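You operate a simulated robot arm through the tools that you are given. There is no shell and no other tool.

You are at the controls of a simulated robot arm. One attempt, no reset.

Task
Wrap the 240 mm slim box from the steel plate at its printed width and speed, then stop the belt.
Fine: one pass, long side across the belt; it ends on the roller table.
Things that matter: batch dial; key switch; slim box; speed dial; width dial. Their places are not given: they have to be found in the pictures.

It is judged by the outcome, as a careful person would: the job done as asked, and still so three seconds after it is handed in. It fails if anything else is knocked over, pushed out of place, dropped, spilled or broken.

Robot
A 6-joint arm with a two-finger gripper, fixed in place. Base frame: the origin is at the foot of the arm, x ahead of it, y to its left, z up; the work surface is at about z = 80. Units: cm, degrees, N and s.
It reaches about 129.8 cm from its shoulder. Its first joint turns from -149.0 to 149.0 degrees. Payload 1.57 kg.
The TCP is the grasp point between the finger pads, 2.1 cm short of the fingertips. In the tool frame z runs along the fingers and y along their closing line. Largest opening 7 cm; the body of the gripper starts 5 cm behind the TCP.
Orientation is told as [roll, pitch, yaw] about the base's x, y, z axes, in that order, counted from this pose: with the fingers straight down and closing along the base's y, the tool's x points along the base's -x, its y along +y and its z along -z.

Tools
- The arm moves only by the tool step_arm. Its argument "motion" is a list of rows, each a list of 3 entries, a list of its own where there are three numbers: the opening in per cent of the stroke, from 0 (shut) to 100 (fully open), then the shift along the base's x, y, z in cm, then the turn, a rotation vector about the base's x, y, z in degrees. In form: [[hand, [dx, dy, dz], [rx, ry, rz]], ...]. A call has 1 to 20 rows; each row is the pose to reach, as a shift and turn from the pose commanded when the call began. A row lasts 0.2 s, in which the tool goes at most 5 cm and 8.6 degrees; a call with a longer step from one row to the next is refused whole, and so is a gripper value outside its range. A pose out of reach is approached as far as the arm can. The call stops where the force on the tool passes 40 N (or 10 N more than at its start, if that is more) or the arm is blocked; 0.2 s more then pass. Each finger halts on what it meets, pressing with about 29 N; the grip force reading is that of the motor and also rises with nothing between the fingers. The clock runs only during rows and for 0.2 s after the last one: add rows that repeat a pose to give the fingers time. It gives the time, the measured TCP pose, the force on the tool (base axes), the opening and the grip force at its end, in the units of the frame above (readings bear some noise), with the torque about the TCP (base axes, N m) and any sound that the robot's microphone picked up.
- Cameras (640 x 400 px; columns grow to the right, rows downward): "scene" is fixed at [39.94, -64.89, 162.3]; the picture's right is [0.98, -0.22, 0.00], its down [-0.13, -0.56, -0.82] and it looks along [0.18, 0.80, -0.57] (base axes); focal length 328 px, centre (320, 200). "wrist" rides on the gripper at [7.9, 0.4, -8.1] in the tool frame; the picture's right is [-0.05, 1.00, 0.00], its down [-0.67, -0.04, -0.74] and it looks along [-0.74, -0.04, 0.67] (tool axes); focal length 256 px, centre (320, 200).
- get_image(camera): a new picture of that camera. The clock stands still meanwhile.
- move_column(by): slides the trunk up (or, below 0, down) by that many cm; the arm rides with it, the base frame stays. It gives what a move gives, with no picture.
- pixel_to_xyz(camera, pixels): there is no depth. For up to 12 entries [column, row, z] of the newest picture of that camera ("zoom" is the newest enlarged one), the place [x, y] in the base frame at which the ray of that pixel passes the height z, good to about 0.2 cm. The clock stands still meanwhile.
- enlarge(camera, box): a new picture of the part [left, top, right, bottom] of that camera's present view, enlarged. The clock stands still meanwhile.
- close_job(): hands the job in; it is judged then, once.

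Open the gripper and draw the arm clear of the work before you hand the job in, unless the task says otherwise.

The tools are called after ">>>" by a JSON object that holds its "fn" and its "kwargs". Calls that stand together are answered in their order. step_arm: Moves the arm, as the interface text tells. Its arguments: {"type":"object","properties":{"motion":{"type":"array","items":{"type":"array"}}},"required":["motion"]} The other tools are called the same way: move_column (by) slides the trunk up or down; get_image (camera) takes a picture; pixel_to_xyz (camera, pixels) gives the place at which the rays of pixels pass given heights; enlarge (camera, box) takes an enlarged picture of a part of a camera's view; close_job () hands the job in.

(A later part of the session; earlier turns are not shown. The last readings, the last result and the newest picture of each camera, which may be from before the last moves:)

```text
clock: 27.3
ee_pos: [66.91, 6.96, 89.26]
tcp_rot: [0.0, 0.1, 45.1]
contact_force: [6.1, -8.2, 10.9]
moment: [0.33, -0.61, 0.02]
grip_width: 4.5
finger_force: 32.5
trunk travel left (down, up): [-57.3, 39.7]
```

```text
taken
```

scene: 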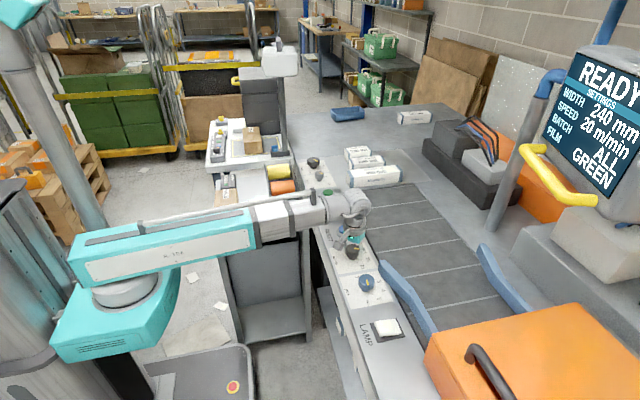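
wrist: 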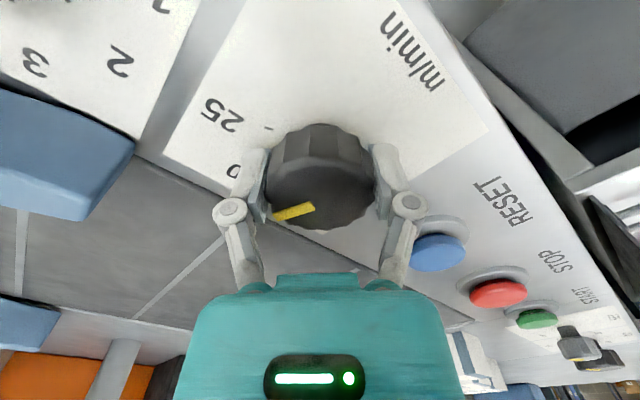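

The screen reads 240 mm / 20 m/min. I release the knob and raise the trunk.

>>> {"fn": "step_arm", "kwargs": {"motion": [[100, [0, 0, 0], [0, 0, 0]], [100, [0, 0, 0], [0, 0, 0]], [100, [0, 0, 0], [0, 0, 0]]]}}

>>> {"fn": "move_column", "kwargs": {"by": 20}}

>>> {"fn": "enlarge", "kwargs": {"camera": "scene", "box": [500, 30, 640, 220]}}

>>> {"fn": "enlarge", "kwargs": {"camera": "scene", "box": [325, 230, 395, 320]}}

```text
clock: 28.1
ee_pos: [66.89, 7.2, 89.27]
tcp_rot: [0.1, 0.0, 45.0]
contact_force: [-0.6, 0.3, 0.0]
moment: [-0.04, -0.03, 0.01]
grip_width: 7.02
finger_force: 0.0
trunk travel left (down, up): [-57.3, 39.7]
```

```text
clock: 30.3
ee_pos: [66.93, 7.09, 109.17]
tcp_rot: [0.1, 0.0, 45.0]
contact_force: [-0.6, 0.5, -0.1]
moment: [0.01, 0.01, 0.03]
grip_width: 7.01
finger_force: 0.1
trunk travel left (down, up): [-77.3, 19.7]
```

```text
2.11 times, centred on (570, 125) of scene
```

zoom: 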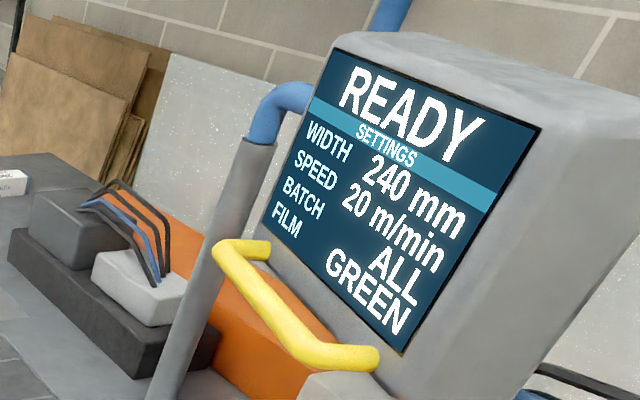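

```text
4.44 times, centred on (360, 275) of scene
```

zoom: 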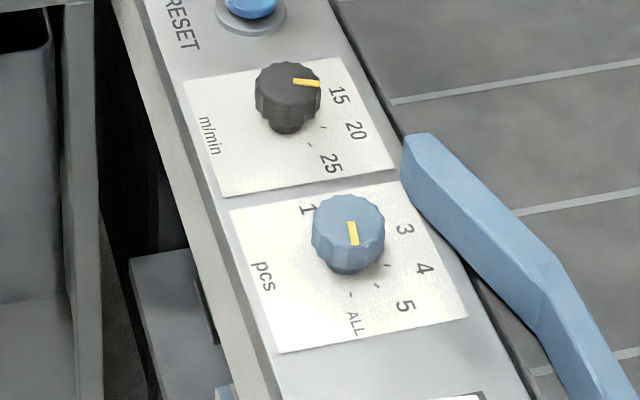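

Settings are right. I raise the trunk further and turn the camera toward −y to see the tunnel and the roller table.

>>> {"fn": "move_column", "kwargs": {"by": 18}}

>>> {"fn": "step_arm", "kwargs": {"motion": [[100, [0, -1, 0], [0, 0, -8]], [100, [0, -2, 0], [0, 0, -16]], [100, [0, -3, 0], [0, 0, -24]], [100, [0, -4, 0], [0, 0, -32]], [100, [0, -5, 0], [0, 0, -40]], [100, [0, -6, 0], [0, 0, -48]], [100, [0, -7, 0], [0, 0, -56]], [100, [0, -8, 0], [0, 0, -64]], [100, [0, -9, 0], [0, 0, -72]], [100, [0, -10, 0], [0, 0, -80]], [100, [0, -11, 0], [0, 0, -88]], [100, [0, -12, 0], [0, 0, -96]], [100, [0, -12, 0], [0, 0, -104]], [100, [0, -12, 0], [0, 0, -112]], [100, [0, -12, 0], [0, 0, -120]], [100, [0, -12, 0], [0, 0, -120]]]}}

>>> {"fn": "get_image", "kwargs": {"camera": "wrist"}}

>>> {"fn": "get_image", "kwargs": {"camera": "scene"}}

```text
clock: 32.3
ee_pos: [66.95, 7.01, 127.16]
tcp_rot: [0.2, 0.0, 45.1]
contact_force: [-0.3, 0.4, -0.2]
moment: [0.05, 0.01, 0.0]
grip_width: 7.0
finger_force: 0.1
trunk travel left (down, up): [-95.3, 1.7]
```

```text
clock: 35.7
ee_pos: [67.03, -4.91, 127.19]
tcp_rot: [0.2, -0.1, -75.1]
contact_force: [0.3, 0.1, -0.1]
moment: [0.01, 0.03, -0.02]
grip_width: 7.0
finger_force: 0.1
trunk travel left (down, up): [-95.3, 1.7]
```

```text
taken
```

wrist: 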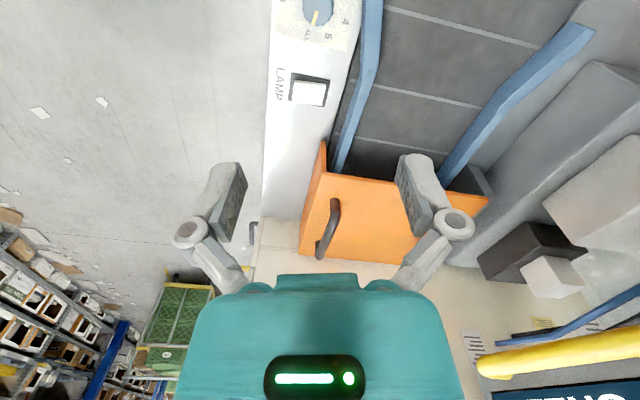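

```text
taken
```

scene: 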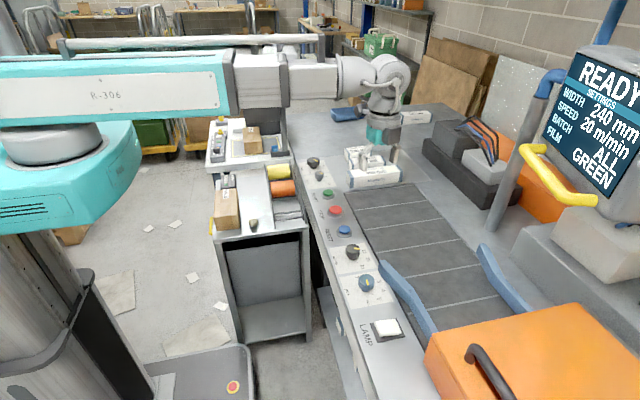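

The tunnel is seen but the roller table is behind it; I move further along −y to look at it.

>>> {"fn": "step_arm", "kwargs": {"motion": [[100, [0, -4, 0], [0, 0, 0]], [100, [-1, -8, 0], [0, 0, 0]], [100, [-2, -12, 0], [0, 0, 0]], [100, [-3, -16, 0], [0, 0, 0]], [100, [-4, -20, 0], [0, 0, 0]], [100, [-5, -24, 0], [0, 0, 0]], [100, [-6, -28, 0], [0, 0, 0]], [100, [-7, -32, 0], [0, 0, 0]], [100, [-8, -36, 0], [0, 0, 0]], [100, [-9, -40, 0], [0, 0, 0]], [100, [-9, -40, 0], [0, 0, 0]]]}}

>>> {"fn": "get_image", "kwargs": {"camera": "wrist"}}

>>> {"fn": "get_image", "kwargs": {"camera": "scene"}}

```text
clock: 38.1
ee_pos: [57.7, -44.87, 127.24]
tcp_rot: [0.1, 0.1, -75.0]
contact_force: [0.0, 0.9, -0.9]
moment: [0.01, -0.01, 0.01]
grip_width: 6.99
finger_force: 0.1
trunk travel left (down, up): [-95.3, 1.7]
```

```text
taken
```

wrist: 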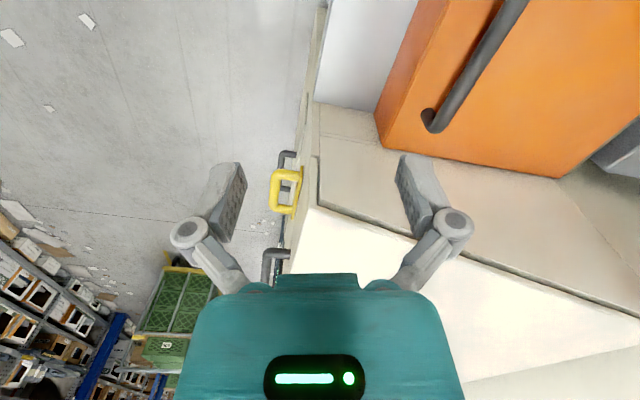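

```text
taken
```

scene: 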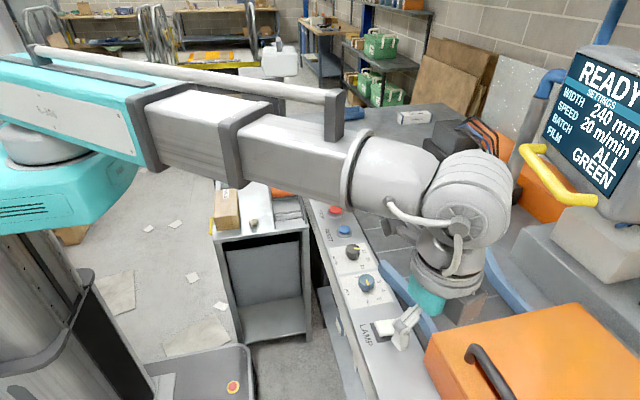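

Beyond the orange lid there is a cream tunnel hood. I continue alongside the machine (x≈50) to view its exit and the roller table.

>>> {"fn": "step_arm", "kwargs": {"motion": [[100, [-2, -3, 0], [0, 0, 3]], [100, [-4, -6, 0], [0, 0, 6]], [100, [-6, -9, 0], [0, 0, 9]], [100, [-7, -13, 0], [0, 0, 13]], [100, [-8, -17, 0], [0, 0, 17]], [100, [-8, -21, 0], [0, 0, 21]], [100, [-8, -25, 0], [0, 0, 25]], [100, [-8, -29, 0], [0, 0, 29]], [100, [-8, -33, 0], [0, 0, 33]], [100, [-8, -36, 0], [0, 0, 36]], [100, [-8, -36, 0], [0, 0, 36]]]}}

>>> {"fn": "get_image", "kwargs": {"camera": "wrist"}}

>>> {"fn": "get_image", "kwargs": {"camera": "scene"}}

```text
clock: 40.5
ee_pos: [50.08, -80.82, 127.27]
tcp_rot: [0.2, 0.0, -38.9]
contact_force: [0.2, 0.1, -0.4]
moment: [0.03, 0.0, 0.0]
grip_width: 7.0
finger_force: 0.1
trunk travel left (down, up): [-95.3, 1.7]
```

```text
taken
```

wrist: 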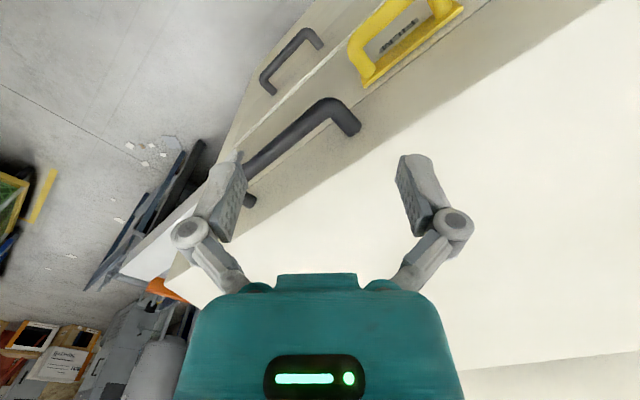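

```text
taken
```

scene: 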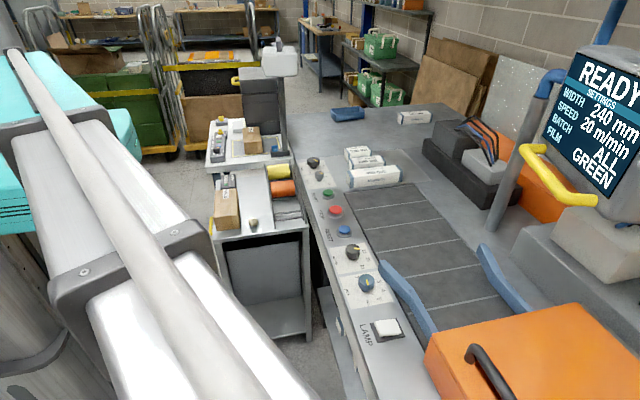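

The hood extends further; its far end is near (160,280) in the wrist view. I move on to about (28, −108) and turn to look along +x.

>>> {"fn": "step_arm", "kwargs": {"motion": [[100, [-3, -3, 0], [0, 0, 3]], [100, [-6, -6, 0], [0, 0, 6]], [100, [-9, -9, 0], [0, 0, 9]], [100, [-12, -12, 0], [0, 0, 12]], [100, [-15, -15, 0], [0, 0, 15]], [100, [-18, -18, 0], [0, 0, 18]], [100, [-20, -21, 0], [0, 0, 21]], [100, [-22, -25, 0], [0, 0, 25]], [100, [-22, -28, 0], [0, 0, 28]], [100, [-22, -28, 0], [0, 0, 28]]]}}

>>> {"fn": "get_image", "kwargs": {"camera": "wrist"}}

```text
clock: 42.7
ee_pos: [28.06, -108.82, 127.26]
tcp_rot: [0.1, 0.0, -10.9]
contact_force: [0.3, 0.5, -0.3]
moment: [-0.04, -0.01, 0.04]
grip_width: 6.99
finger_force: 0.0
trunk travel left (down, up): [-95.3, 1.7]
```

```text
taken
```

wrist: 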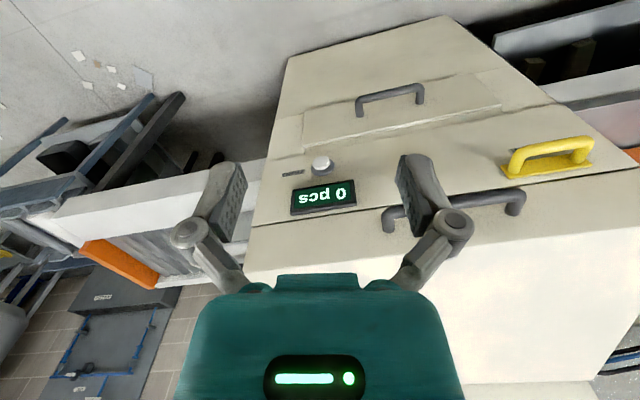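

I see the counter "0 pcs" at (325,197) and the roller table with an orange end stop beyond the tunnel exit — useful for checking later. I travel back along the same way toward the infeed.

>>> {"fn": "step_arm", "kwargs": {"motion": [[100, [2.7, 3.5, 0], [0, 0, 0]], [100, [5.5, 7, 0], [0, 0, 0]], [100, [8.2, 10.5, 0], [0, 0, 0]], [100, [11, 14, 0], [0, 0, 0]], [100, [13.7, 17.5, 0], [0, 0, 0]], [100, [16.5, 21, 0], [0, 0, 0]], [100, [19.2, 24.5, 0], [0, 0, 0]], [100, [22, 28, 0], [0, 0, 0]], [100, [23, 32.4, 0], [0, 0, 1]], [100, [24, 36.8, 0], [0, 0, 2]], [100, [25, 41.2, 0], [0, 0, 3]], [100, [26, 45.6, 0], [0, 0, 4]], [100, [27, 50, 0], [0, 0, 5]], [100, [28, 54.4, 0], [0, 0, 6]], [100, [29, 58.8, 0], [0, 0, 7]], [100, [30, 63.2, 0], [0, 0, 8]], [100, [31, 67.6, 0], [0, 0, 9]], [100, [32, 72, 0], [0, 0, 10]], [100, [32, 76.5, 0], [0, 0, 10.9]], [100, [32, 81, 0], [0, 0, 10.9]]]}}

>>> {"fn": "step_arm", "kwargs": {"motion": [[100, [0, 4.5, 0], [0, 0, 0]], [100, [0, 9, 0], [0, 0, 0]], [100, [0, 13.5, 0], [0, 0, 0]], [100, [0, 18, 0], [0, 0, 0]], [100, [0, 22.5, 0], [0, 0, 0]], [100, [0, 27, 0], [0, 0, 0]], [100, [0, 31.5, 0], [0, 0, 0]], [100, [0, 36, 0], [0, 0, 0]], [100, [0, 40.5, 0], [0, 0, 0]], [100, [0, 45, 0], [0, 0, 0]], [100, [0, 49.5, 0], [0, 0, 0]], [100, [0, 54, 0], [0, 0, 0]], [100, [0, 58.5, 0], [0, 0, 0]], [100, [2, 62.5, 0], [0, 0, 0]], [100, [4, 66.5, 0], [0, 0, 0]], [100, [6, 70.5, 0], [0, 0, 0]], [100, [8, 74.5, 0], [0, 0, 0]], [100, [8, 76, 0], [0, 0, 0]], [100, [8, 76, 0], [0, 0, 0]]]}}

>>> {"fn": "get_image", "kwargs": {"camera": "wrist"}}

>>> {"fn": "get_image", "kwargs": {"camera": "scene"}}

```text
clock: 46.9
ee_pos: [59.92, -27.68, 127.27]
tcp_rot: [0.0, 0.1, -0.1]
contact_force: [0.2, 0.2, 0.4]
moment: [-0.04, 0.03, 0.03]
grip_width: 7.01
finger_force: 0.1
trunk travel left (down, up): [-95.3, 1.7]
```

```text
clock: 50.9
ee_pos: [68.04, 48.03, 127.1]
tcp_rot: [0.0, 0.0, -0.2]
contact_force: [0.2, -0.8, -0.2]
moment: [0.03, -0.01, -0.02]
grip_width: 6.99
finger_force: 0.0
trunk travel left (down, up): [-95.3, 1.7]
```

```text
taken
```

wrist: 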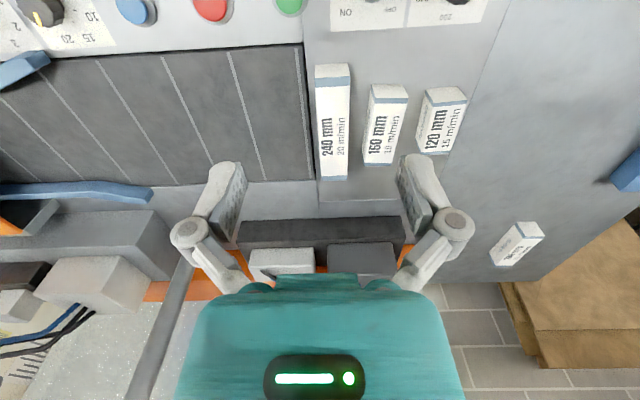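

```text
taken
```

scene: 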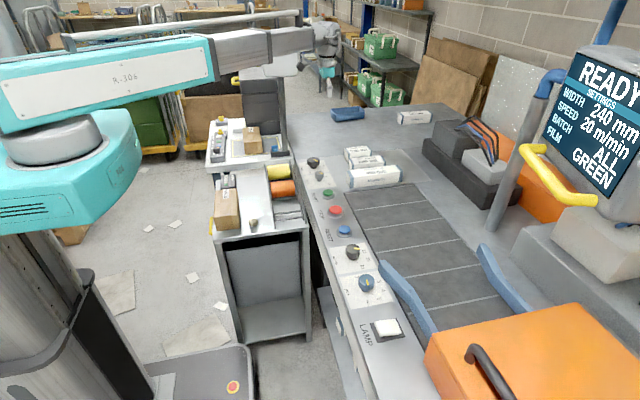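

I enlarge the wrist view on the 240 mm box to get its corners.

>>> {"fn": "enlarge", "kwargs": {"camera": "wrist", "box": [290, 40, 490, 200]}}

>>> {"fn": "enlarge", "kwargs": {"camera": "scene", "box": [335, 140, 425, 196]}}

```text
2.50 times, centred on (390, 120) of wrist
```

zoom: 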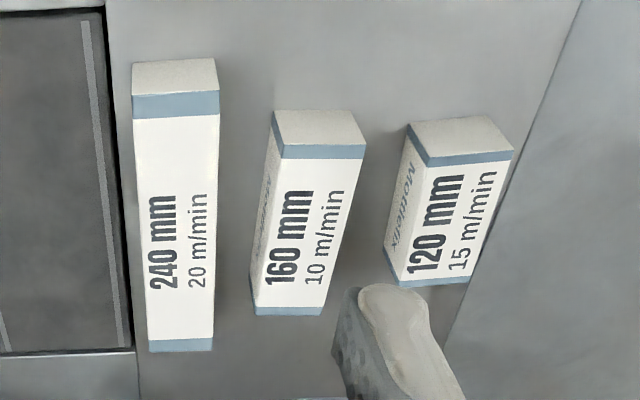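

```text
7.11 times, centred on (380, 168) of scene
```

zoom: 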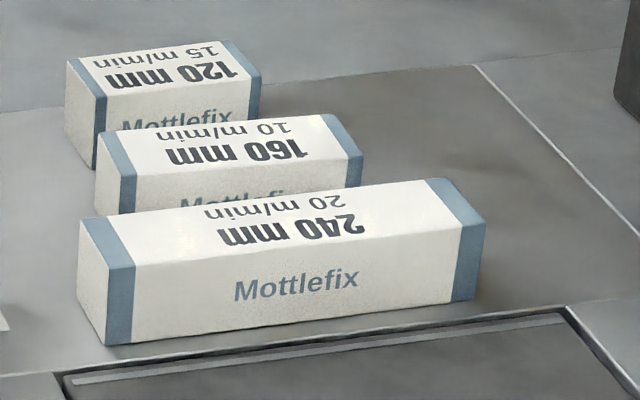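

I convert the box corners from both cameras at candidate heights.

>>> {"fn": "pixel_to_xyz", "kwargs": {"camera": "wrist", "pixels": [[314.8, 65.6, 85.5], [348, 63.2, 85.5], [314.8, 78, 91], [349.6, 76, 91], [321.6, 180.8, 91], [346.8, 180, 91], [314.8, 78, 90], [349.6, 76, 90], [321.6, 180.8, 90], [346.8, 180, 90]]}}

>>> {"fn": "pixel_to_xyz", "kwargs": {"camera": "scene", "pixels": [[350.05, 177.4, 91], [346.25, 170.8, 91], [403.5, 171.5, 91], [397.2, 164.9, 91], [350.05, 177.4, 90], [346.25, 170.8, 90], [403.5, 171.5, 90], [397.2, 164.9, 90], [350.05, 188.4, 85.5], [401.8, 181.8, 85.5]]}}

```text
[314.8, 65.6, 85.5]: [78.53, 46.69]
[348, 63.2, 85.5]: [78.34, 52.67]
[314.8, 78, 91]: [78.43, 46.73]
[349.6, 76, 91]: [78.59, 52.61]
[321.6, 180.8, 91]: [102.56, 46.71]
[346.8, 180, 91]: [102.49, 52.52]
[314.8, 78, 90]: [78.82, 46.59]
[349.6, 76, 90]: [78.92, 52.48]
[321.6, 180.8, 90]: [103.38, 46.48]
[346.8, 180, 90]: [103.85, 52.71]
```

```text
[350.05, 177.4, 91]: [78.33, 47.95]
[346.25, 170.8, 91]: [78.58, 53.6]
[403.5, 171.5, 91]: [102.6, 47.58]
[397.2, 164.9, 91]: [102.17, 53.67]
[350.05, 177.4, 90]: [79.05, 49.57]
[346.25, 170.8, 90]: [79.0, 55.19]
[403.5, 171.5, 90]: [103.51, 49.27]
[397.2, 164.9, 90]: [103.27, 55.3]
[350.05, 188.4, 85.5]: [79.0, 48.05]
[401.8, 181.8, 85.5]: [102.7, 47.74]
```

Box spans x 78.5–102.5, y ≈46.8–52.7, top z≈91.5, on the plate at z≈86. I check the gap to the 160 mm box, where the second finger must go.

>>> {"fn": "pixel_to_xyz", "kwargs": {"camera": "wrist", "pixels": [[375.2, 103.2, 91.5], [363.2, 164, 91.5], [362, 160, 86], [370.8, 84.8, 86], [314.8, 78, 91.5], [349.6, 76, 91.5], [321.6, 180.8, 91.5], [346.8, 180, 91.5]]}}

>>> {"fn": "pixel_to_xyz", "kwargs": {"camera": "scene", "pixels": [[350.05, 177.4, 91.5], [346.25, 170.8, 91.5], [403.5, 171.5, 91.5], [397.2, 164.9, 91.5], [353.8, 164.5, 91.5], [386.2, 161.8, 91.5], [350, 158, 91.5], [383, 155.6, 91.5]]}}

```text
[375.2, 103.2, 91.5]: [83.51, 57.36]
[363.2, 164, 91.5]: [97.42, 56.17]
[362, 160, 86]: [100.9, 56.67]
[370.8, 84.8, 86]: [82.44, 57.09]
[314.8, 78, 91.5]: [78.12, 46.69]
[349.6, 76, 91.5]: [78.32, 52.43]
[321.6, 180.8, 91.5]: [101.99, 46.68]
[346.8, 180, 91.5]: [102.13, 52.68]
```

```text
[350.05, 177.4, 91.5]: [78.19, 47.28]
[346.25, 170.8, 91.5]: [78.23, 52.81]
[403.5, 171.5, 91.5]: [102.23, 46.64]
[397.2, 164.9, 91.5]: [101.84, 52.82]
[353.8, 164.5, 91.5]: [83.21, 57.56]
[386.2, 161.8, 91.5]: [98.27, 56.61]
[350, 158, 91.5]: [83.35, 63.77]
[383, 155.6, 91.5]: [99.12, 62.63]
```

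Both cameras agree: box centre ≈(90.15, 49.7), yaw ≈0, with 3.8 cm gap to the 160 mm box. I now measure the guides so that I place the box centred on their throat.

>>> {"fn": "enlarge", "kwargs": {"camera": "scene", "box": [350, 170, 560, 360]}}

>>> {"fn": "enlarge", "kwargs": {"camera": "wrist", "box": [0, 20, 320, 240]}}

```text
2.11 times, centred on (455, 265) of scene
```

zoom: 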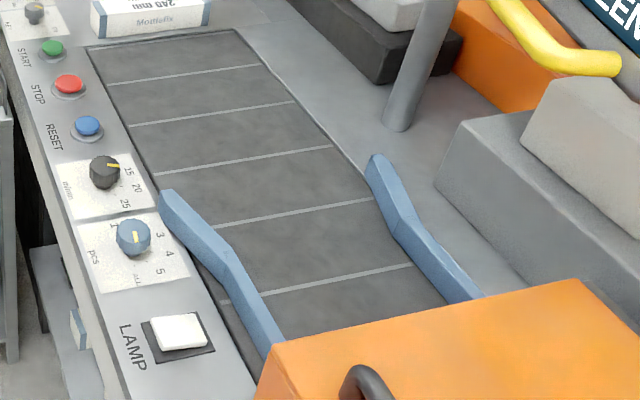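

```text
1.82 times, centred on (160, 130) of wrist
```

zoom: 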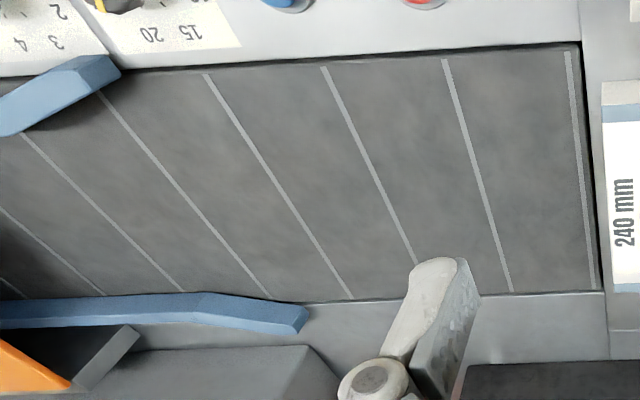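

I convert guide edge pixels to base coordinates at the belt height and estimated guide top height.

>>> {"fn": "pixel_to_xyz", "kwargs": {"camera": "scene", "pixels": [[384.7, 260.3, 91], [413.2, 285.4, 91], [437.4, 330.6, 91], [476.9, 248.4, 91], [486, 275, 91], [515.8, 312.5, 86], [379, 275, 86], [412, 313, 86], [430, 340, 86], [484, 281, 86], [343.8, 192.5, 86], [415, 183.7, 86]]}}

>>> {"fn": "pixel_to_xyz", "kwargs": {"camera": "wrist", "pixels": [[61, 57, 91], [66, 50, 91], [4, 94, 86], [154, 187, 91], [146, 199, 86], [100, 183, 86], [302, 45, 86], [304, 180, 86]]}}

```text
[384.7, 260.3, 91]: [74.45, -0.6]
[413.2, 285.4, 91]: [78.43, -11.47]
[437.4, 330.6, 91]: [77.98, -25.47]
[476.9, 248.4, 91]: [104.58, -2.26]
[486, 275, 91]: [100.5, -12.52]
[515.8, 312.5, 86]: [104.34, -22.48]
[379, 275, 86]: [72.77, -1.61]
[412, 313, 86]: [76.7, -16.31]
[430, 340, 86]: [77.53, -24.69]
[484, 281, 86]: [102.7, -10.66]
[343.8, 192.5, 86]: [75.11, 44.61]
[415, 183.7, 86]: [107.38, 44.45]
```

```text
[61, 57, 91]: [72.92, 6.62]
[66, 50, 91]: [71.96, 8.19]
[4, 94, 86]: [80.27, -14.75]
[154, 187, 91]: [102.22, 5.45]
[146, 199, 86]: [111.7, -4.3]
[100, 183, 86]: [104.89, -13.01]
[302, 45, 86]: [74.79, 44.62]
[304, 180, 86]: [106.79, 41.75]
```

Belt is x 75.1–107.4 (centre ≈91.2) and guide throat ≈78.2–103.5, so the target centre is x≈91.1. I move above the box centre and lower the trunk to z≈97 to check alignment.

>>> {"fn": "step_arm", "kwargs": {"motion": [[100, [4, 0.3, 0], [0, 0, 0.1]], [100, [8, 0.6, 0], [0, 0, 0.1]], [100, [12, 0.9, 0], [0, 0, 0.1]], [100, [16, 1.2, 0], [0, 0, 0.1]], [100, [20, 1.5, 0], [0, 0, 0.1]], [100, [22.1, 1.67, 0], [0, 0, 0.1]], [100, [22.1, 1.67, 0], [0, 0, 0.1]]]}}

>>> {"fn": "move_column", "kwargs": {"by": -28}}

>>> {"fn": "get_image", "kwargs": {"camera": "wrist"}}

>>> {"fn": "get_image", "kwargs": {"camera": "scene"}}

```text
clock: 52.5
ee_pos: [90.02, 49.65, 127.24]
tcp_rot: [0.1, 0.0, -0.1]
contact_force: [-0.1, 0.4, 0.2]
moment: [-0.01, -0.02, -0.02]
grip_width: 7.0
finger_force: 0.0
trunk travel left (down, up): [-95.3, 1.7]
```

```text
clock: 55.3
ee_pos: [90.1, 49.78, 99.2]
tcp_rot: [0.1, -0.1, 0.1]
contact_force: [-0.3, 0.5, 0.6]
moment: [0.01, 0.01, -0.01]
grip_width: 7.03
finger_force: 0.1
trunk travel left (down, up): [-67.3, 29.7]
```

```text
taken
```

wrist: 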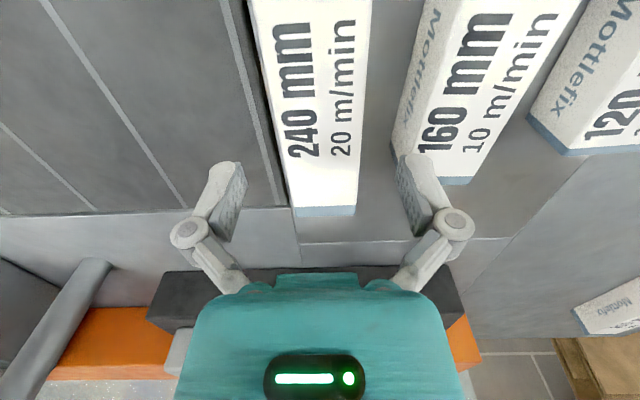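

```text
taken
```

scene: 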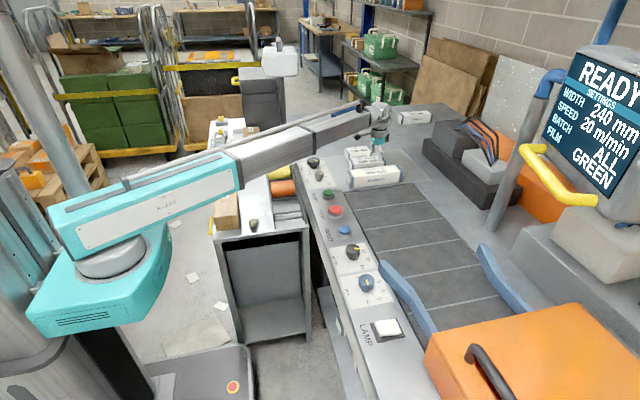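

I check the box's edges from this closer view before descending.

>>> {"fn": "enlarge", "kwargs": {"camera": "wrist", "box": [200, 0, 460, 240]}}

>>> {"fn": "pixel_to_xyz", "kwargs": {"camera": "wrist", "pixels": [[271, 100, 91.5], [364.5, 100, 91.5], [252, 10, 91.5], [371.5, 10, 91.5], [294, 207, 91.5], [357, 206, 91.5], [393, 150, 86], [414, 155, 91.5]]}}

```text
1.67 times, centred on (330, 120) of wrist
```

zoom: 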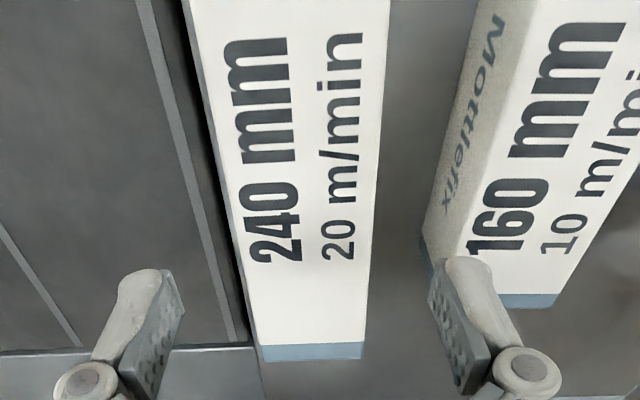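

```text
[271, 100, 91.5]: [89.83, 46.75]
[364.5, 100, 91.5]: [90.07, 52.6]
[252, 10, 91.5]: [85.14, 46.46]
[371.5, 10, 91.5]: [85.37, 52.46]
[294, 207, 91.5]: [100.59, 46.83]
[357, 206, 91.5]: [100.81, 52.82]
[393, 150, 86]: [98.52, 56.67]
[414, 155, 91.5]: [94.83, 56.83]
```

Box y-range 46.7–52.65 matches the TCP (y≈49.7), with a slight +1.3° yaw. I match the yaw and lower 10.3 cm around the box.

>>> {"fn": "step_arm", "kwargs": {"motion": [[100, [0, -0.05, 0], [0, 0, 1.2]], [100, [0, -0.05, 0], [0, 0, 1.2]]]}}

>>> {"fn": "move_column", "kwargs": {"by": -10.3}}

>>> {"fn": "get_image", "kwargs": {"camera": "wrist"}}

>>> {"fn": "enlarge", "kwargs": {"camera": "scene", "box": [335, 120, 425, 196]}}

```text
clock: 55.9
ee_pos: [90.09, 49.62, 99.17]
tcp_rot: [0.0, 0.0, 1.2]
contact_force: [0.8, 0.1, -0.1]
moment: [0.02, -0.02, 0.0]
grip_width: 6.99
finger_force: 0.0
trunk travel left (down, up): [-67.3, 29.7]
```

```text
clock: 57.3
ee_pos: [90.17, 49.68, 88.9]
tcp_rot: [0.1, 0.0, 1.2]
contact_force: [0.3, 0.4, -0.2]
moment: [-0.02, 0.05, -0.06]
grip_width: 7.0
finger_force: 0.1
trunk travel left (down, up): [-57.0, 40.0]
```

```text
taken
```

wrist: 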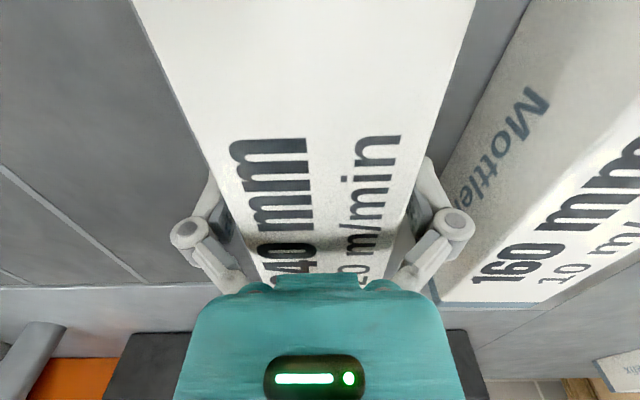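

```text
5.26 times, centred on (380, 158) of scene
```

zoom: 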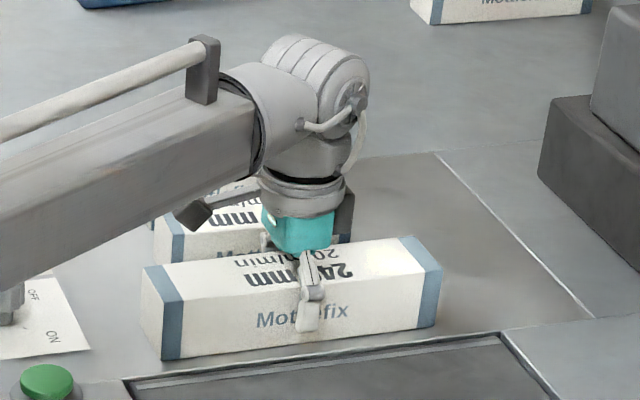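

The fingers straddle the box with no contact force. I close the gripper on it.

>>> {"fn": "step_arm", "kwargs": {"motion": [[60, [0, 0, 0], [0, 0, 0]], [60, [0, 0, 0], [0, 0, 0]], [60, [0, 0, 0], [0, 0, 0]]]}}

```text
clock: 58.1
ee_pos: [90.23, 49.68, 88.83]
tcp_rot: [0.1, 0.0, 1.2]
contact_force: [0.8, -0.5, 3.2]
moment: [0.0, 0.17, -0.26]
grip_width: 5.97
finger_force: 28.9
trunk travel left (down, up): [-57.0, 40.0]
```

Gripped at 5.97 cm with 29 N. I lift by 2 cm first to check the hold and weight.

>>> {"fn": "move_column", "kwargs": {"by": 2}}

>>> {"fn": "get_image", "kwargs": {"camera": "wrist"}}

>>> {"fn": "enlarge", "kwargs": {"camera": "scene", "box": [335, 120, 425, 196]}}

```text
clock: 58.7
ee_pos: [90.14, 49.65, 90.87]
tcp_rot: [0.1, 0.0, 1.3]
contact_force: [0.2, 0.1, -2.6]
moment: [-0.03, 0.01, -0.03]
grip_width: 5.97
finger_force: 29.4
trunk travel left (down, up): [-59.0, 38.0]
```

```text
taken
```

wrist: 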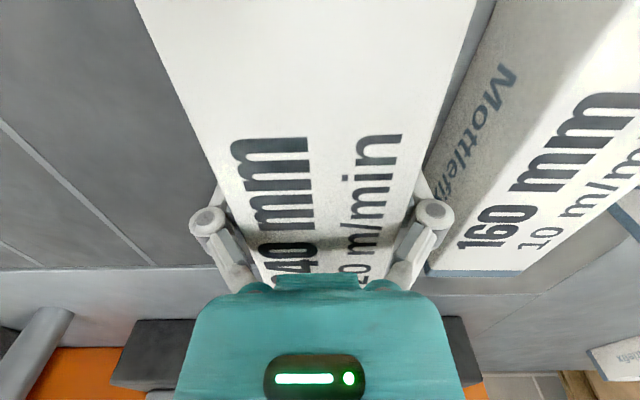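

```text
5.26 times, centred on (380, 158) of scene
```

zoom: 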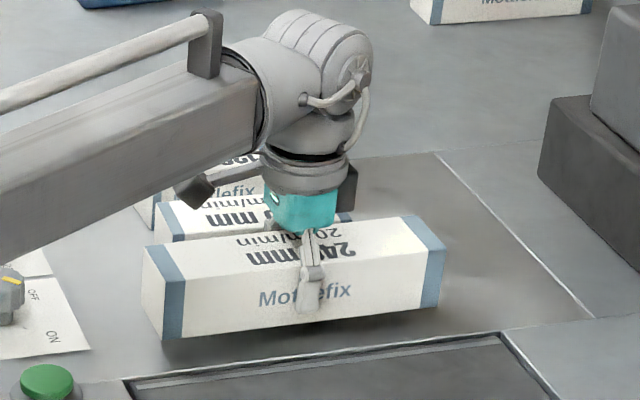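

Box is lifted (≈2.6 N weight) and hangs level. I lift 3 cm more and carry it over the belt to about (91.1, 32), squaring its yaw.

>>> {"fn": "move_column", "kwargs": {"by": 3}}

>>> {"fn": "step_arm", "kwargs": {"motion": [[60, [0.1, -1.5, 0], [0, 0, -0.3]], [60, [0.3, -4, 0], [0, 0, -0.6]], [60, [0.5, -7, 0], [0, 0, -1]], [60, [0.7, -10, 0], [0, 0, -1.3]], [60, [0.9, -13, 0], [0, 0, -1.3]], [60, [1.0, -16, 0], [0, 0, -1.3]], [60, [1.0, -17.7, 0], [0, 0, -1.3]], [60, [1.0, -17.7, 0], [0, 0, -1.3]]]}}

>>> {"fn": "get_image", "kwargs": {"camera": "wrist"}}

>>> {"fn": "get_image", "kwargs": {"camera": "scene"}}

```text
clock: 59.5
ee_pos: [90.12, 49.81, 93.89]
tcp_rot: [0.1, 0.0, 1.1]
contact_force: [0.1, -0.5, -4.9]
moment: [0.0, 0.0, -0.02]
grip_width: 6.0
finger_force: 29.0
trunk travel left (down, up): [-62.0, 35.0]
```

```text
clock: 61.3
ee_pos: [91.03, 31.92, 93.79]
tcp_rot: [0.1, 0.1, -0.1]
contact_force: [-1.1, -0.4, -4.0]
moment: [0.0, 0.0, 0.0]
grip_width: 5.97
finger_force: 28.7
trunk travel left (down, up): [-62.0, 35.0]
```

```text
taken
```

wrist: 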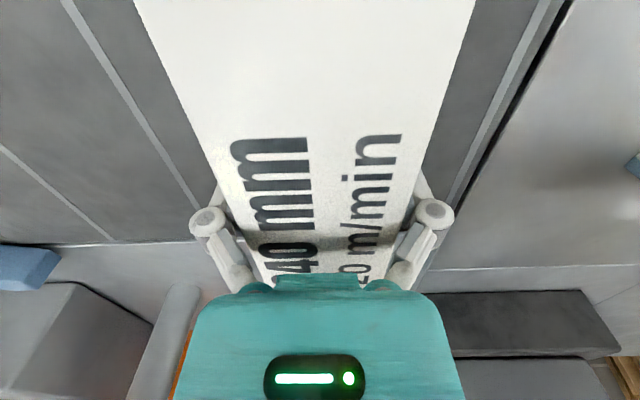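

```text
taken
```

scene: 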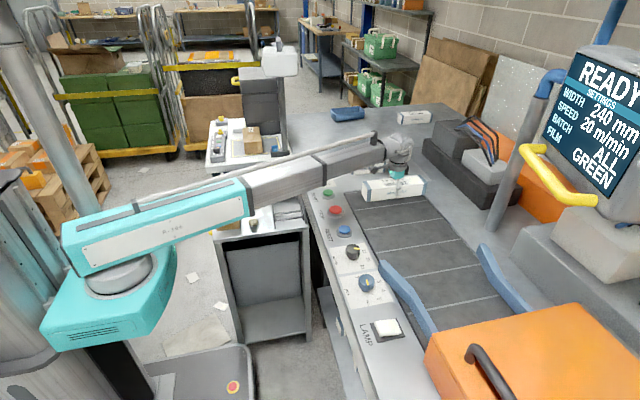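

Box is over the belt at (91.0, 31.9). I lower 4.5 cm and then creep down until contact.

>>> {"fn": "move_column", "kwargs": {"by": -4.5}}

>>> {"fn": "move_column", "kwargs": {"by": -0.3}}

>>> {"fn": "enlarge", "kwargs": {"camera": "scene", "box": [335, 140, 455, 220]}}

```text
clock: 62.2
ee_pos: [91.16, 31.98, 89.39]
tcp_rot: [0.1, 0.0, -0.1]
contact_force: [0.0, -0.7, -4.3]
moment: [0.0, 0.04, -0.02]
grip_width: 5.97
finger_force: 28.8
trunk travel left (down, up): [-57.5, 39.5]
```

```text
clock: 62.7
ee_pos: [91.09, 31.85, 88.88]
tcp_rot: [0.1, 0.0, -0.1]
contact_force: [0.0, 0.0, -4.9]
moment: [0.03, 0.0, 0.02]
grip_width: 5.98
finger_force: 29.4
trunk travel left (down, up): [-57.2, 39.8]
```

```text
5.00 times, centred on (395, 180) of scene
```

zoom: 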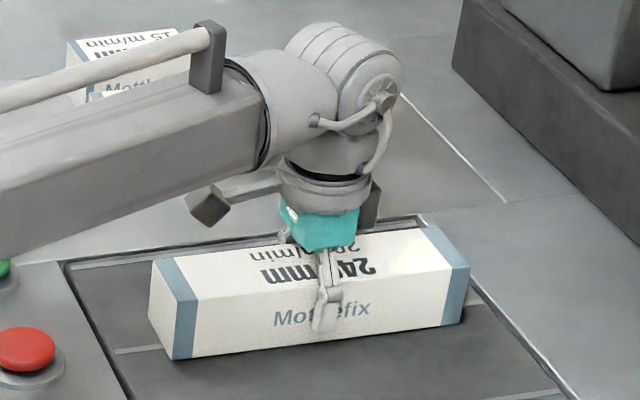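

Still the full weight on the gripper (−4.9 N), so no contact yet; I creep lower.

>>> {"fn": "move_column", "kwargs": {"by": -0.3}}

>>> {"fn": "move_column", "kwargs": {"by": -0.2}}

```text
clock: 63.2
ee_pos: [91.14, 31.97, 88.88]
tcp_rot: [0.1, 0.0, -0.1]
contact_force: [2.6, 1.3, 5.2]
moment: [-0.09, 0.33, -0.21]
grip_width: 5.97
finger_force: 29.0
trunk travel left (down, up): [-56.9, 40.1]
```

```text
clock: 63.7
ee_pos: [90.96, 31.9, 88.64]
tcp_rot: [0.2, -0.1, 0.0]
contact_force: [7.2, 2.3, 17.0]
moment: [0.09, -0.12, -0.38]
grip_width: 5.97
finger_force: 28.5
trunk travel left (down, up): [-56.7, 40.3]
```

The box is now on the belt (+17 N). I ease up 0.2 cm, then open the gripper.

>>> {"fn": "move_column", "kwargs": {"by": 0.2}}

>>> {"fn": "step_arm", "kwargs": {"motion": [[90, [0, 0, 0], [0, 0, 0]], [100, [0, 0, 0], [0, 0, 0]], [100, [0, 0, 0], [0, 0, 0]]]}}

>>> {"fn": "get_image", "kwargs": {"camera": "wrist"}}

```text
clock: 64.2
ee_pos: [90.96, 31.82, 88.84]
tcp_rot: [0.1, 0.1, -0.1]
contact_force: [0.1, -0.1, -4.3]
moment: [0.01, -0.03, -0.05]
grip_width: 5.98
finger_force: 28.8
trunk travel left (down, up): [-56.9, 40.1]
```

```text
clock: 65.0
ee_pos: [90.95, 31.94, 88.77]
tcp_rot: [0.1, 0.0, -0.1]
contact_force: [-0.1, 0.2, 0.1]
moment: [-0.01, 0.02, 0.0]
grip_width: 7.0
finger_force: 0.1
trunk travel left (down, up): [-56.9, 40.1]
```

```text
taken
```

wrist: 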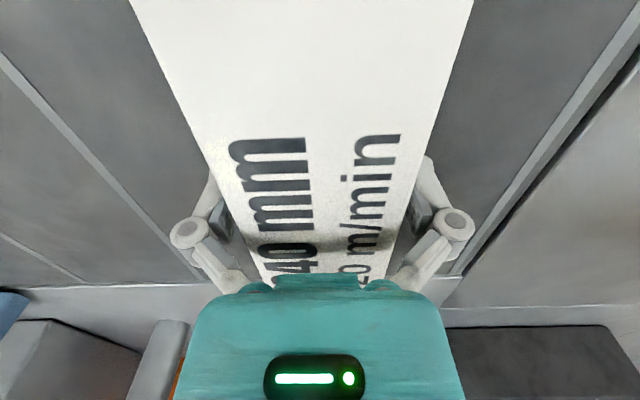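

The box is released and stands on the belt. I raise 20 cm and check its pose.

>>> {"fn": "move_column", "kwargs": {"by": 20}}

>>> {"fn": "step_arm", "kwargs": {"motion": [[100, [-5, 0, 0], [0, 0, 0]], [100, [-10, 0, 0], [0, 0, 0]], [100, [-15, 0, 0], [0, 0, 0]], [100, [-19, 0, 0], [0, 0, 0]], [100, [-19, 0, 0], [0, 0, 0]]]}}

>>> {"fn": "get_image", "kwargs": {"camera": "wrist"}}

>>> {"fn": "get_image", "kwargs": {"camera": "scene"}}

```text
clock: 67.2
ee_pos: [91.14, 31.97, 108.72]
tcp_rot: [0.0, 0.0, -0.2]
contact_force: [0.0, -0.4, 0.2]
moment: [0.01, -0.01, -0.03]
grip_width: 7.02
finger_force: 0.0
trunk travel left (down, up): [-76.9, 20.1]
```

```text
clock: 68.4
ee_pos: [72.12, 31.96, 108.86]
tcp_rot: [0.1, 0.1, 0.0]
contact_force: [0.6, -0.1, -0.4]
moment: [0.02, -0.01, 0.02]
grip_width: 6.99
finger_force: 0.0
trunk travel left (down, up): [-76.9, 20.1]
```

```text
taken
```

wrist: 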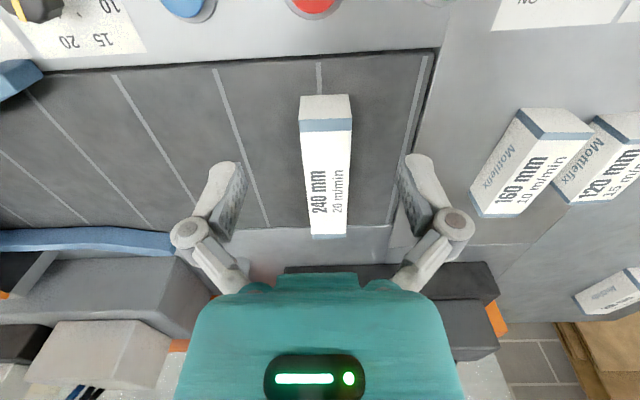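

```text
taken
```

scene: 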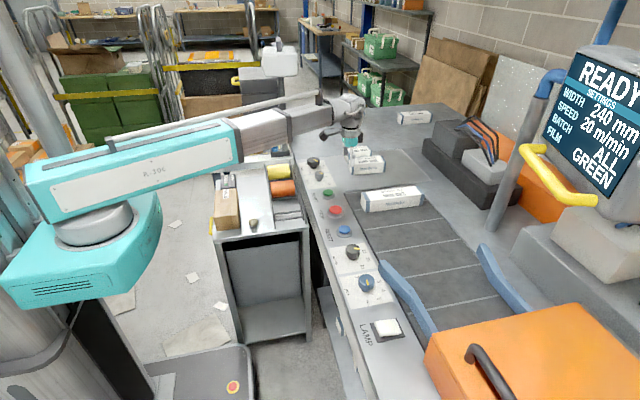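

The box sits squarely across the belt. Next I locate START and STOP: I move back so the wrist camera sees them.

>>> {"fn": "step_arm", "kwargs": {"motion": [[60, [-4, 2, 0], [0, 0, 0]], [30, [-8, 4, 0], [0, 0, 0]], [0, [-12, 6, 0], [0, 0, 0]], [0, [-12, 6, 0], [0, 0, 0]], [0, [-12, 6, 0], [0, 0, 0]], [0, [-12, 6, 0], [0, 0, 0]]]}}

>>> {"fn": "get_image", "kwargs": {"camera": "wrist"}}

>>> {"fn": "enlarge", "kwargs": {"camera": "scene", "box": [310, 175, 370, 245]}}

```text
clock: 69.8
ee_pos: [59.98, 37.83, 108.75]
tcp_rot: [0.1, 0.0, -0.1]
contact_force: [0.8, 0.2, 1.0]
moment: [0.0, -0.02, 0.02]
grip_width: 0.0
finger_force: 27.9
trunk travel left (down, up): [-76.9, 20.1]
```

```text
taken
```

wrist: 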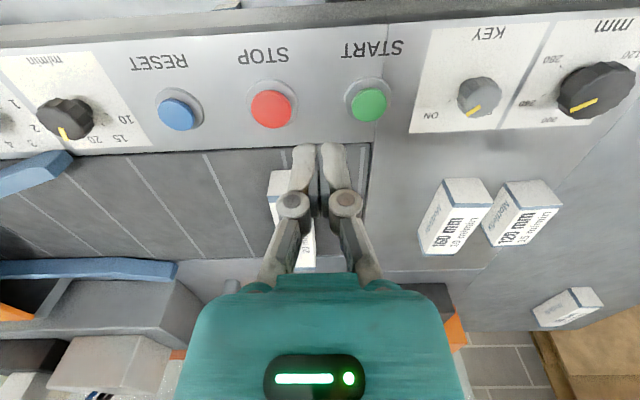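

```text
5.71 times, centred on (340, 210) of scene
```

zoom: 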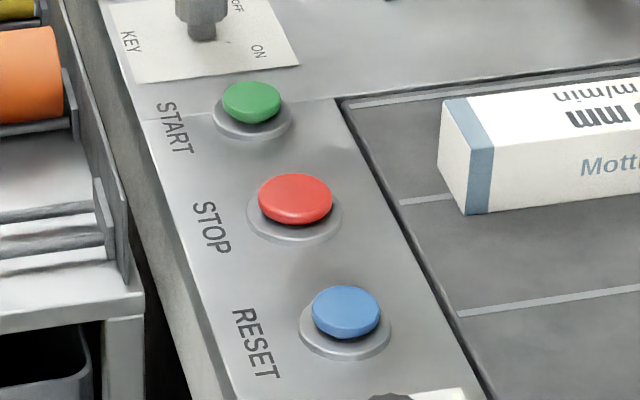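

I triangulate the START and STOP button tops from both cameras.

>>> {"fn": "pixel_to_xyz", "kwargs": {"camera": "wrist", "pixels": [[369, 104, 87], [369, 104, 88], [369, 104, 89], [271, 109, 87], [271, 109, 88], [271, 109, 89]]}}

>>> {"fn": "pixel_to_xyz", "kwargs": {"camera": "scene", "pixels": [[328.1, 192.5, 87], [328.1, 192.5, 88], [328.1, 192.5, 89], [335.8, 209.3, 87], [335.8, 209.3, 88], [335.8, 209.3, 89]]}}

```text
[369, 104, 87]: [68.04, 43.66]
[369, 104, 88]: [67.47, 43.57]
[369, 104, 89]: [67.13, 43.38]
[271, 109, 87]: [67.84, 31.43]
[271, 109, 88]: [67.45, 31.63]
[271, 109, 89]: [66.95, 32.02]
```

```text
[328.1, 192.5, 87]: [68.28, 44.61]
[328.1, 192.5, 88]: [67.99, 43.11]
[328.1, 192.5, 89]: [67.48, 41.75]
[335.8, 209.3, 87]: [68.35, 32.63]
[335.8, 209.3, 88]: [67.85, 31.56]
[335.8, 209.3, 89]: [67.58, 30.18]
```

START is at about (67.5, 43.5, 87.9) and STOP at (67.5, 31.6, 88). I move the closed fingertips over START and lower to just above it.

>>> {"fn": "step_arm", "kwargs": {"motion": [[0, [3.5, 2.5, 0], [0, 0, 0]], [0, [7, 5, 0], [0, 0, 0]], [0, [7.5, 5.7, 0], [0, 0, 0]], [0, [7.5, 5.7, 0], [0, 0, 0]]]}}

>>> {"fn": "move_column", "kwargs": {"by": -17}}

>>> {"fn": "get_image", "kwargs": {"camera": "wrist"}}

>>> {"fn": "enlarge", "kwargs": {"camera": "scene", "box": [300, 150, 400, 230]}}

```text
clock: 70.8
ee_pos: [67.4, 43.4, 108.83]
tcp_rot: [0.1, 0.0, -0.1]
contact_force: [-0.8, 0.4, 0.3]
moment: [-0.02, 0.01, -0.01]
grip_width: 0.0
finger_force: 29.0
trunk travel left (down, up): [-76.9, 20.1]
```

```text
clock: 72.7
ee_pos: [67.5, 43.53, 91.74]
tcp_rot: [0.2, -0.1, -0.1]
contact_force: [-0.2, -0.2, -0.6]
moment: [0.04, 0.0, 0.03]
grip_width: 0.0
finger_force: 28.4
trunk travel left (down, up): [-59.9, 37.1]
```

```text
taken
```

wrist: 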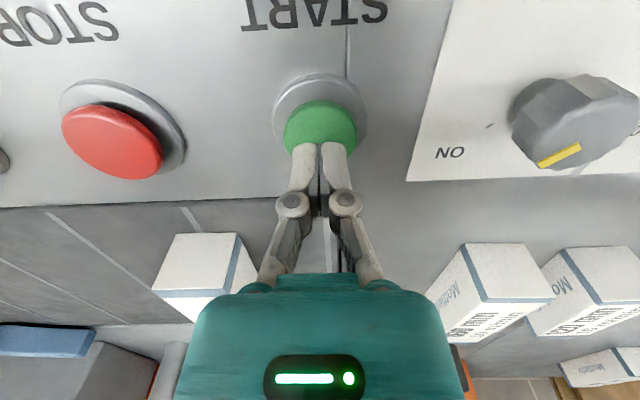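

```text
5.00 times, centred on (350, 190) of scene
```

zoom: 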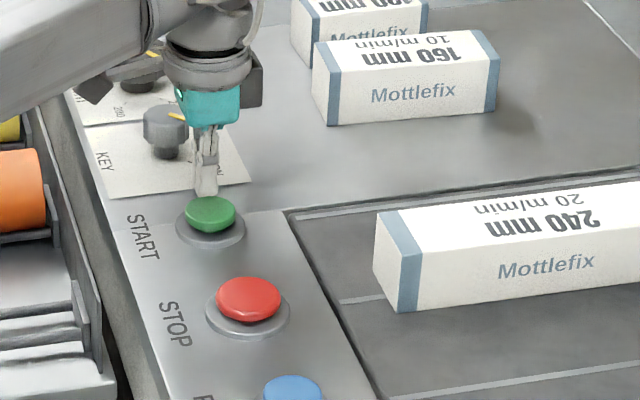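

Fingertips are just above START. I verify the button centre from this close view before pressing.

>>> {"fn": "pixel_to_xyz", "kwargs": {"camera": "wrist", "pixels": [[320, 124, 88], [284, 130, 88], [358, 124, 88], [320, 100, 88], [322, 145, 89.6], [320, 108, 86]]}}

```text
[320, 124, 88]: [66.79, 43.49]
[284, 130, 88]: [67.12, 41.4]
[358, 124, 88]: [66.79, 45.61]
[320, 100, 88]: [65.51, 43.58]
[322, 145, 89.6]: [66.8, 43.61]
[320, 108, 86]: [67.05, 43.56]
```

Button centre is (67.0, 43.5). I shift −0.4 cm in x and press down in small increments.

>>> {"fn": "step_arm", "kwargs": {"motion": [[0, [-0.4, 0, 0], [0, 0, 0]], [0, [-0.4, 0, 0], [0, 0, 0]]]}}

>>> {"fn": "move_column", "kwargs": {"by": -1.4}}

>>> {"fn": "move_column", "kwargs": {"by": -0.4}}

>>> {"fn": "get_image", "kwargs": {"camera": "scene"}}

```text
clock: 73.3
ee_pos: [67.15, 43.46, 91.82]
tcp_rot: [0.0, -0.1, -0.1]
contact_force: [0.8, 0.9, 0.3]
moment: [-0.01, -0.02, -0.03]
grip_width: 0.01
finger_force: 28.2
trunk travel left (down, up): [-59.9, 37.1]
```

```text
clock: 74.0
ee_pos: [67.04, 43.46, 90.34]
tcp_rot: [0.1, 0.0, -0.1]
contact_force: [1.0, 0.1, 0.1]
moment: [0.03, 0.01, -0.03]
grip_width: 0.01
finger_force: 28.2
trunk travel left (down, up): [-58.5, 38.5]
```

```text
clock: 74.5
ee_pos: [67.07, 43.54, 90.02]
tcp_rot: [0.0, 0.0, -0.1]
contact_force: [-0.1, 0.0, 0.2]
moment: [-0.02, -0.01, -0.01]
grip_width: 0.0
finger_force: 28.6
trunk travel left (down, up): [-58.1, 38.9]
```

```text
taken
```

scene: 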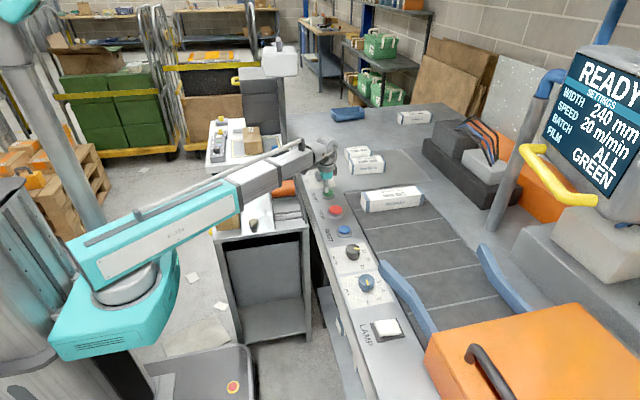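

No contact yet at z=90.0 (tips ≈87.9). I continue pressing in small steps.

>>> {"fn": "move_column", "kwargs": {"by": -0.3}}

>>> {"fn": "move_column", "kwargs": {"by": -0.3}}

>>> {"fn": "get_image", "kwargs": {"camera": "scene"}}

```text
clock: 75.0
ee_pos: [67.06, 43.51, 89.64]
tcp_rot: [0.2, 0.0, -0.1]
contact_force: [0.4, 0.2, 0.9]
moment: [0.0, -0.01, -0.01]
grip_width: 0.61
finger_force: 28.4
trunk travel left (down, up): [-57.8, 39.2]
```

```text
clock: 75.5
ee_pos: [67.14, 43.56, 89.35]
tcp_rot: [0.1, 0.1, -0.1]
contact_force: [1.3, 0.5, 3.7]
moment: [0.03, -0.06, 0.03]
grip_width: 0.6
finger_force: 28.7
trunk travel left (down, up): [-57.5, 39.5]
heard: click
```

```text
taken
```

scene: 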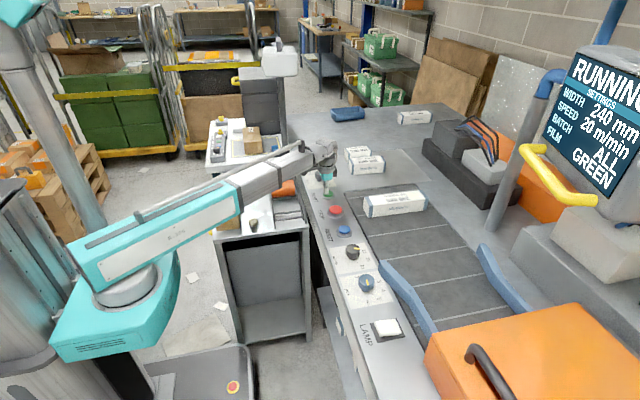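

Click heard; screen shows RUNNING and the box is moving. I lift off START and shift to hover over STOP while it travels.

>>> {"fn": "move_column", "kwargs": {"by": 3}}

>>> {"fn": "get_image", "kwargs": {"camera": "scene"}}

```text
clock: 76.3
ee_pos: [67.07, 43.55, 92.37]
tcp_rot: [0.1, 0.1, -0.1]
contact_force: [0.5, 1.2, -0.3]
moment: [-0.01, -0.04, 0.03]
grip_width: 0.0
finger_force: 29.3
trunk travel left (down, up): [-60.5, 36.5]
```

```text
taken
```

scene: 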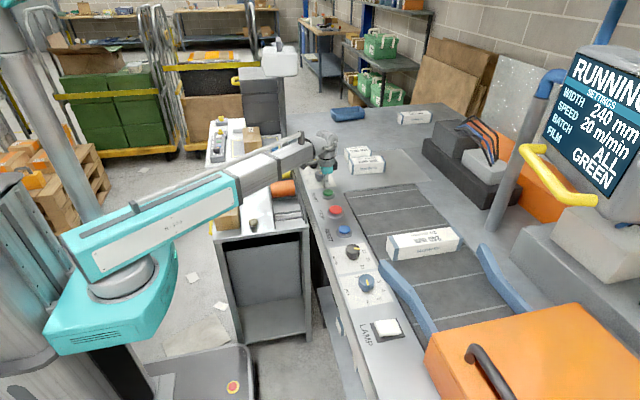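

The box is moving squarely toward the guides. I move to hover above STOP at (67.1, 31.6).

>>> {"fn": "step_arm", "kwargs": {"motion": [[0, [0, -4, 0], [0, 0, 0]], [0, [0, -8, 0], [0, 0, 0]], [0, [0, -11.9, 0], [0, 0, 0]]]}}

>>> {"fn": "get_image", "kwargs": {"camera": "scene"}}

>>> {"fn": "get_image", "kwargs": {"camera": "wrist"}}

```text
clock: 77.1
ee_pos: [67.22, 31.5, 92.41]
tcp_rot: [0.2, 0.0, 0.0]
contact_force: [0.2, 0.1, -0.1]
moment: [0.0, 0.0, 0.01]
grip_width: 0.0
finger_force: 28.9
trunk travel left (down, up): [-60.5, 36.5]
```

```text
taken
```

scene: 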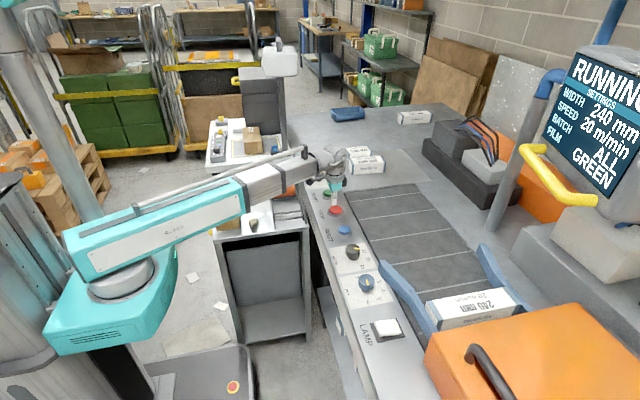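

```text
taken
```

wrist: 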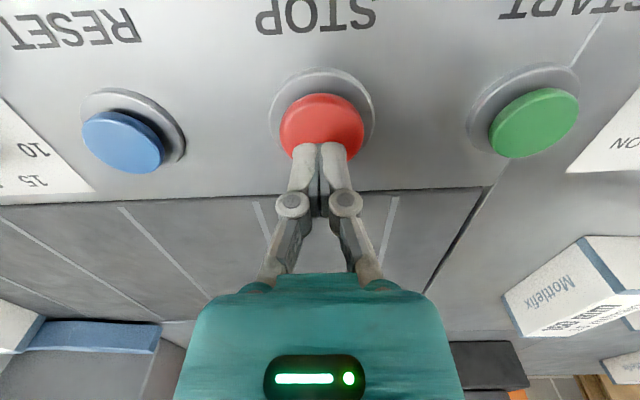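

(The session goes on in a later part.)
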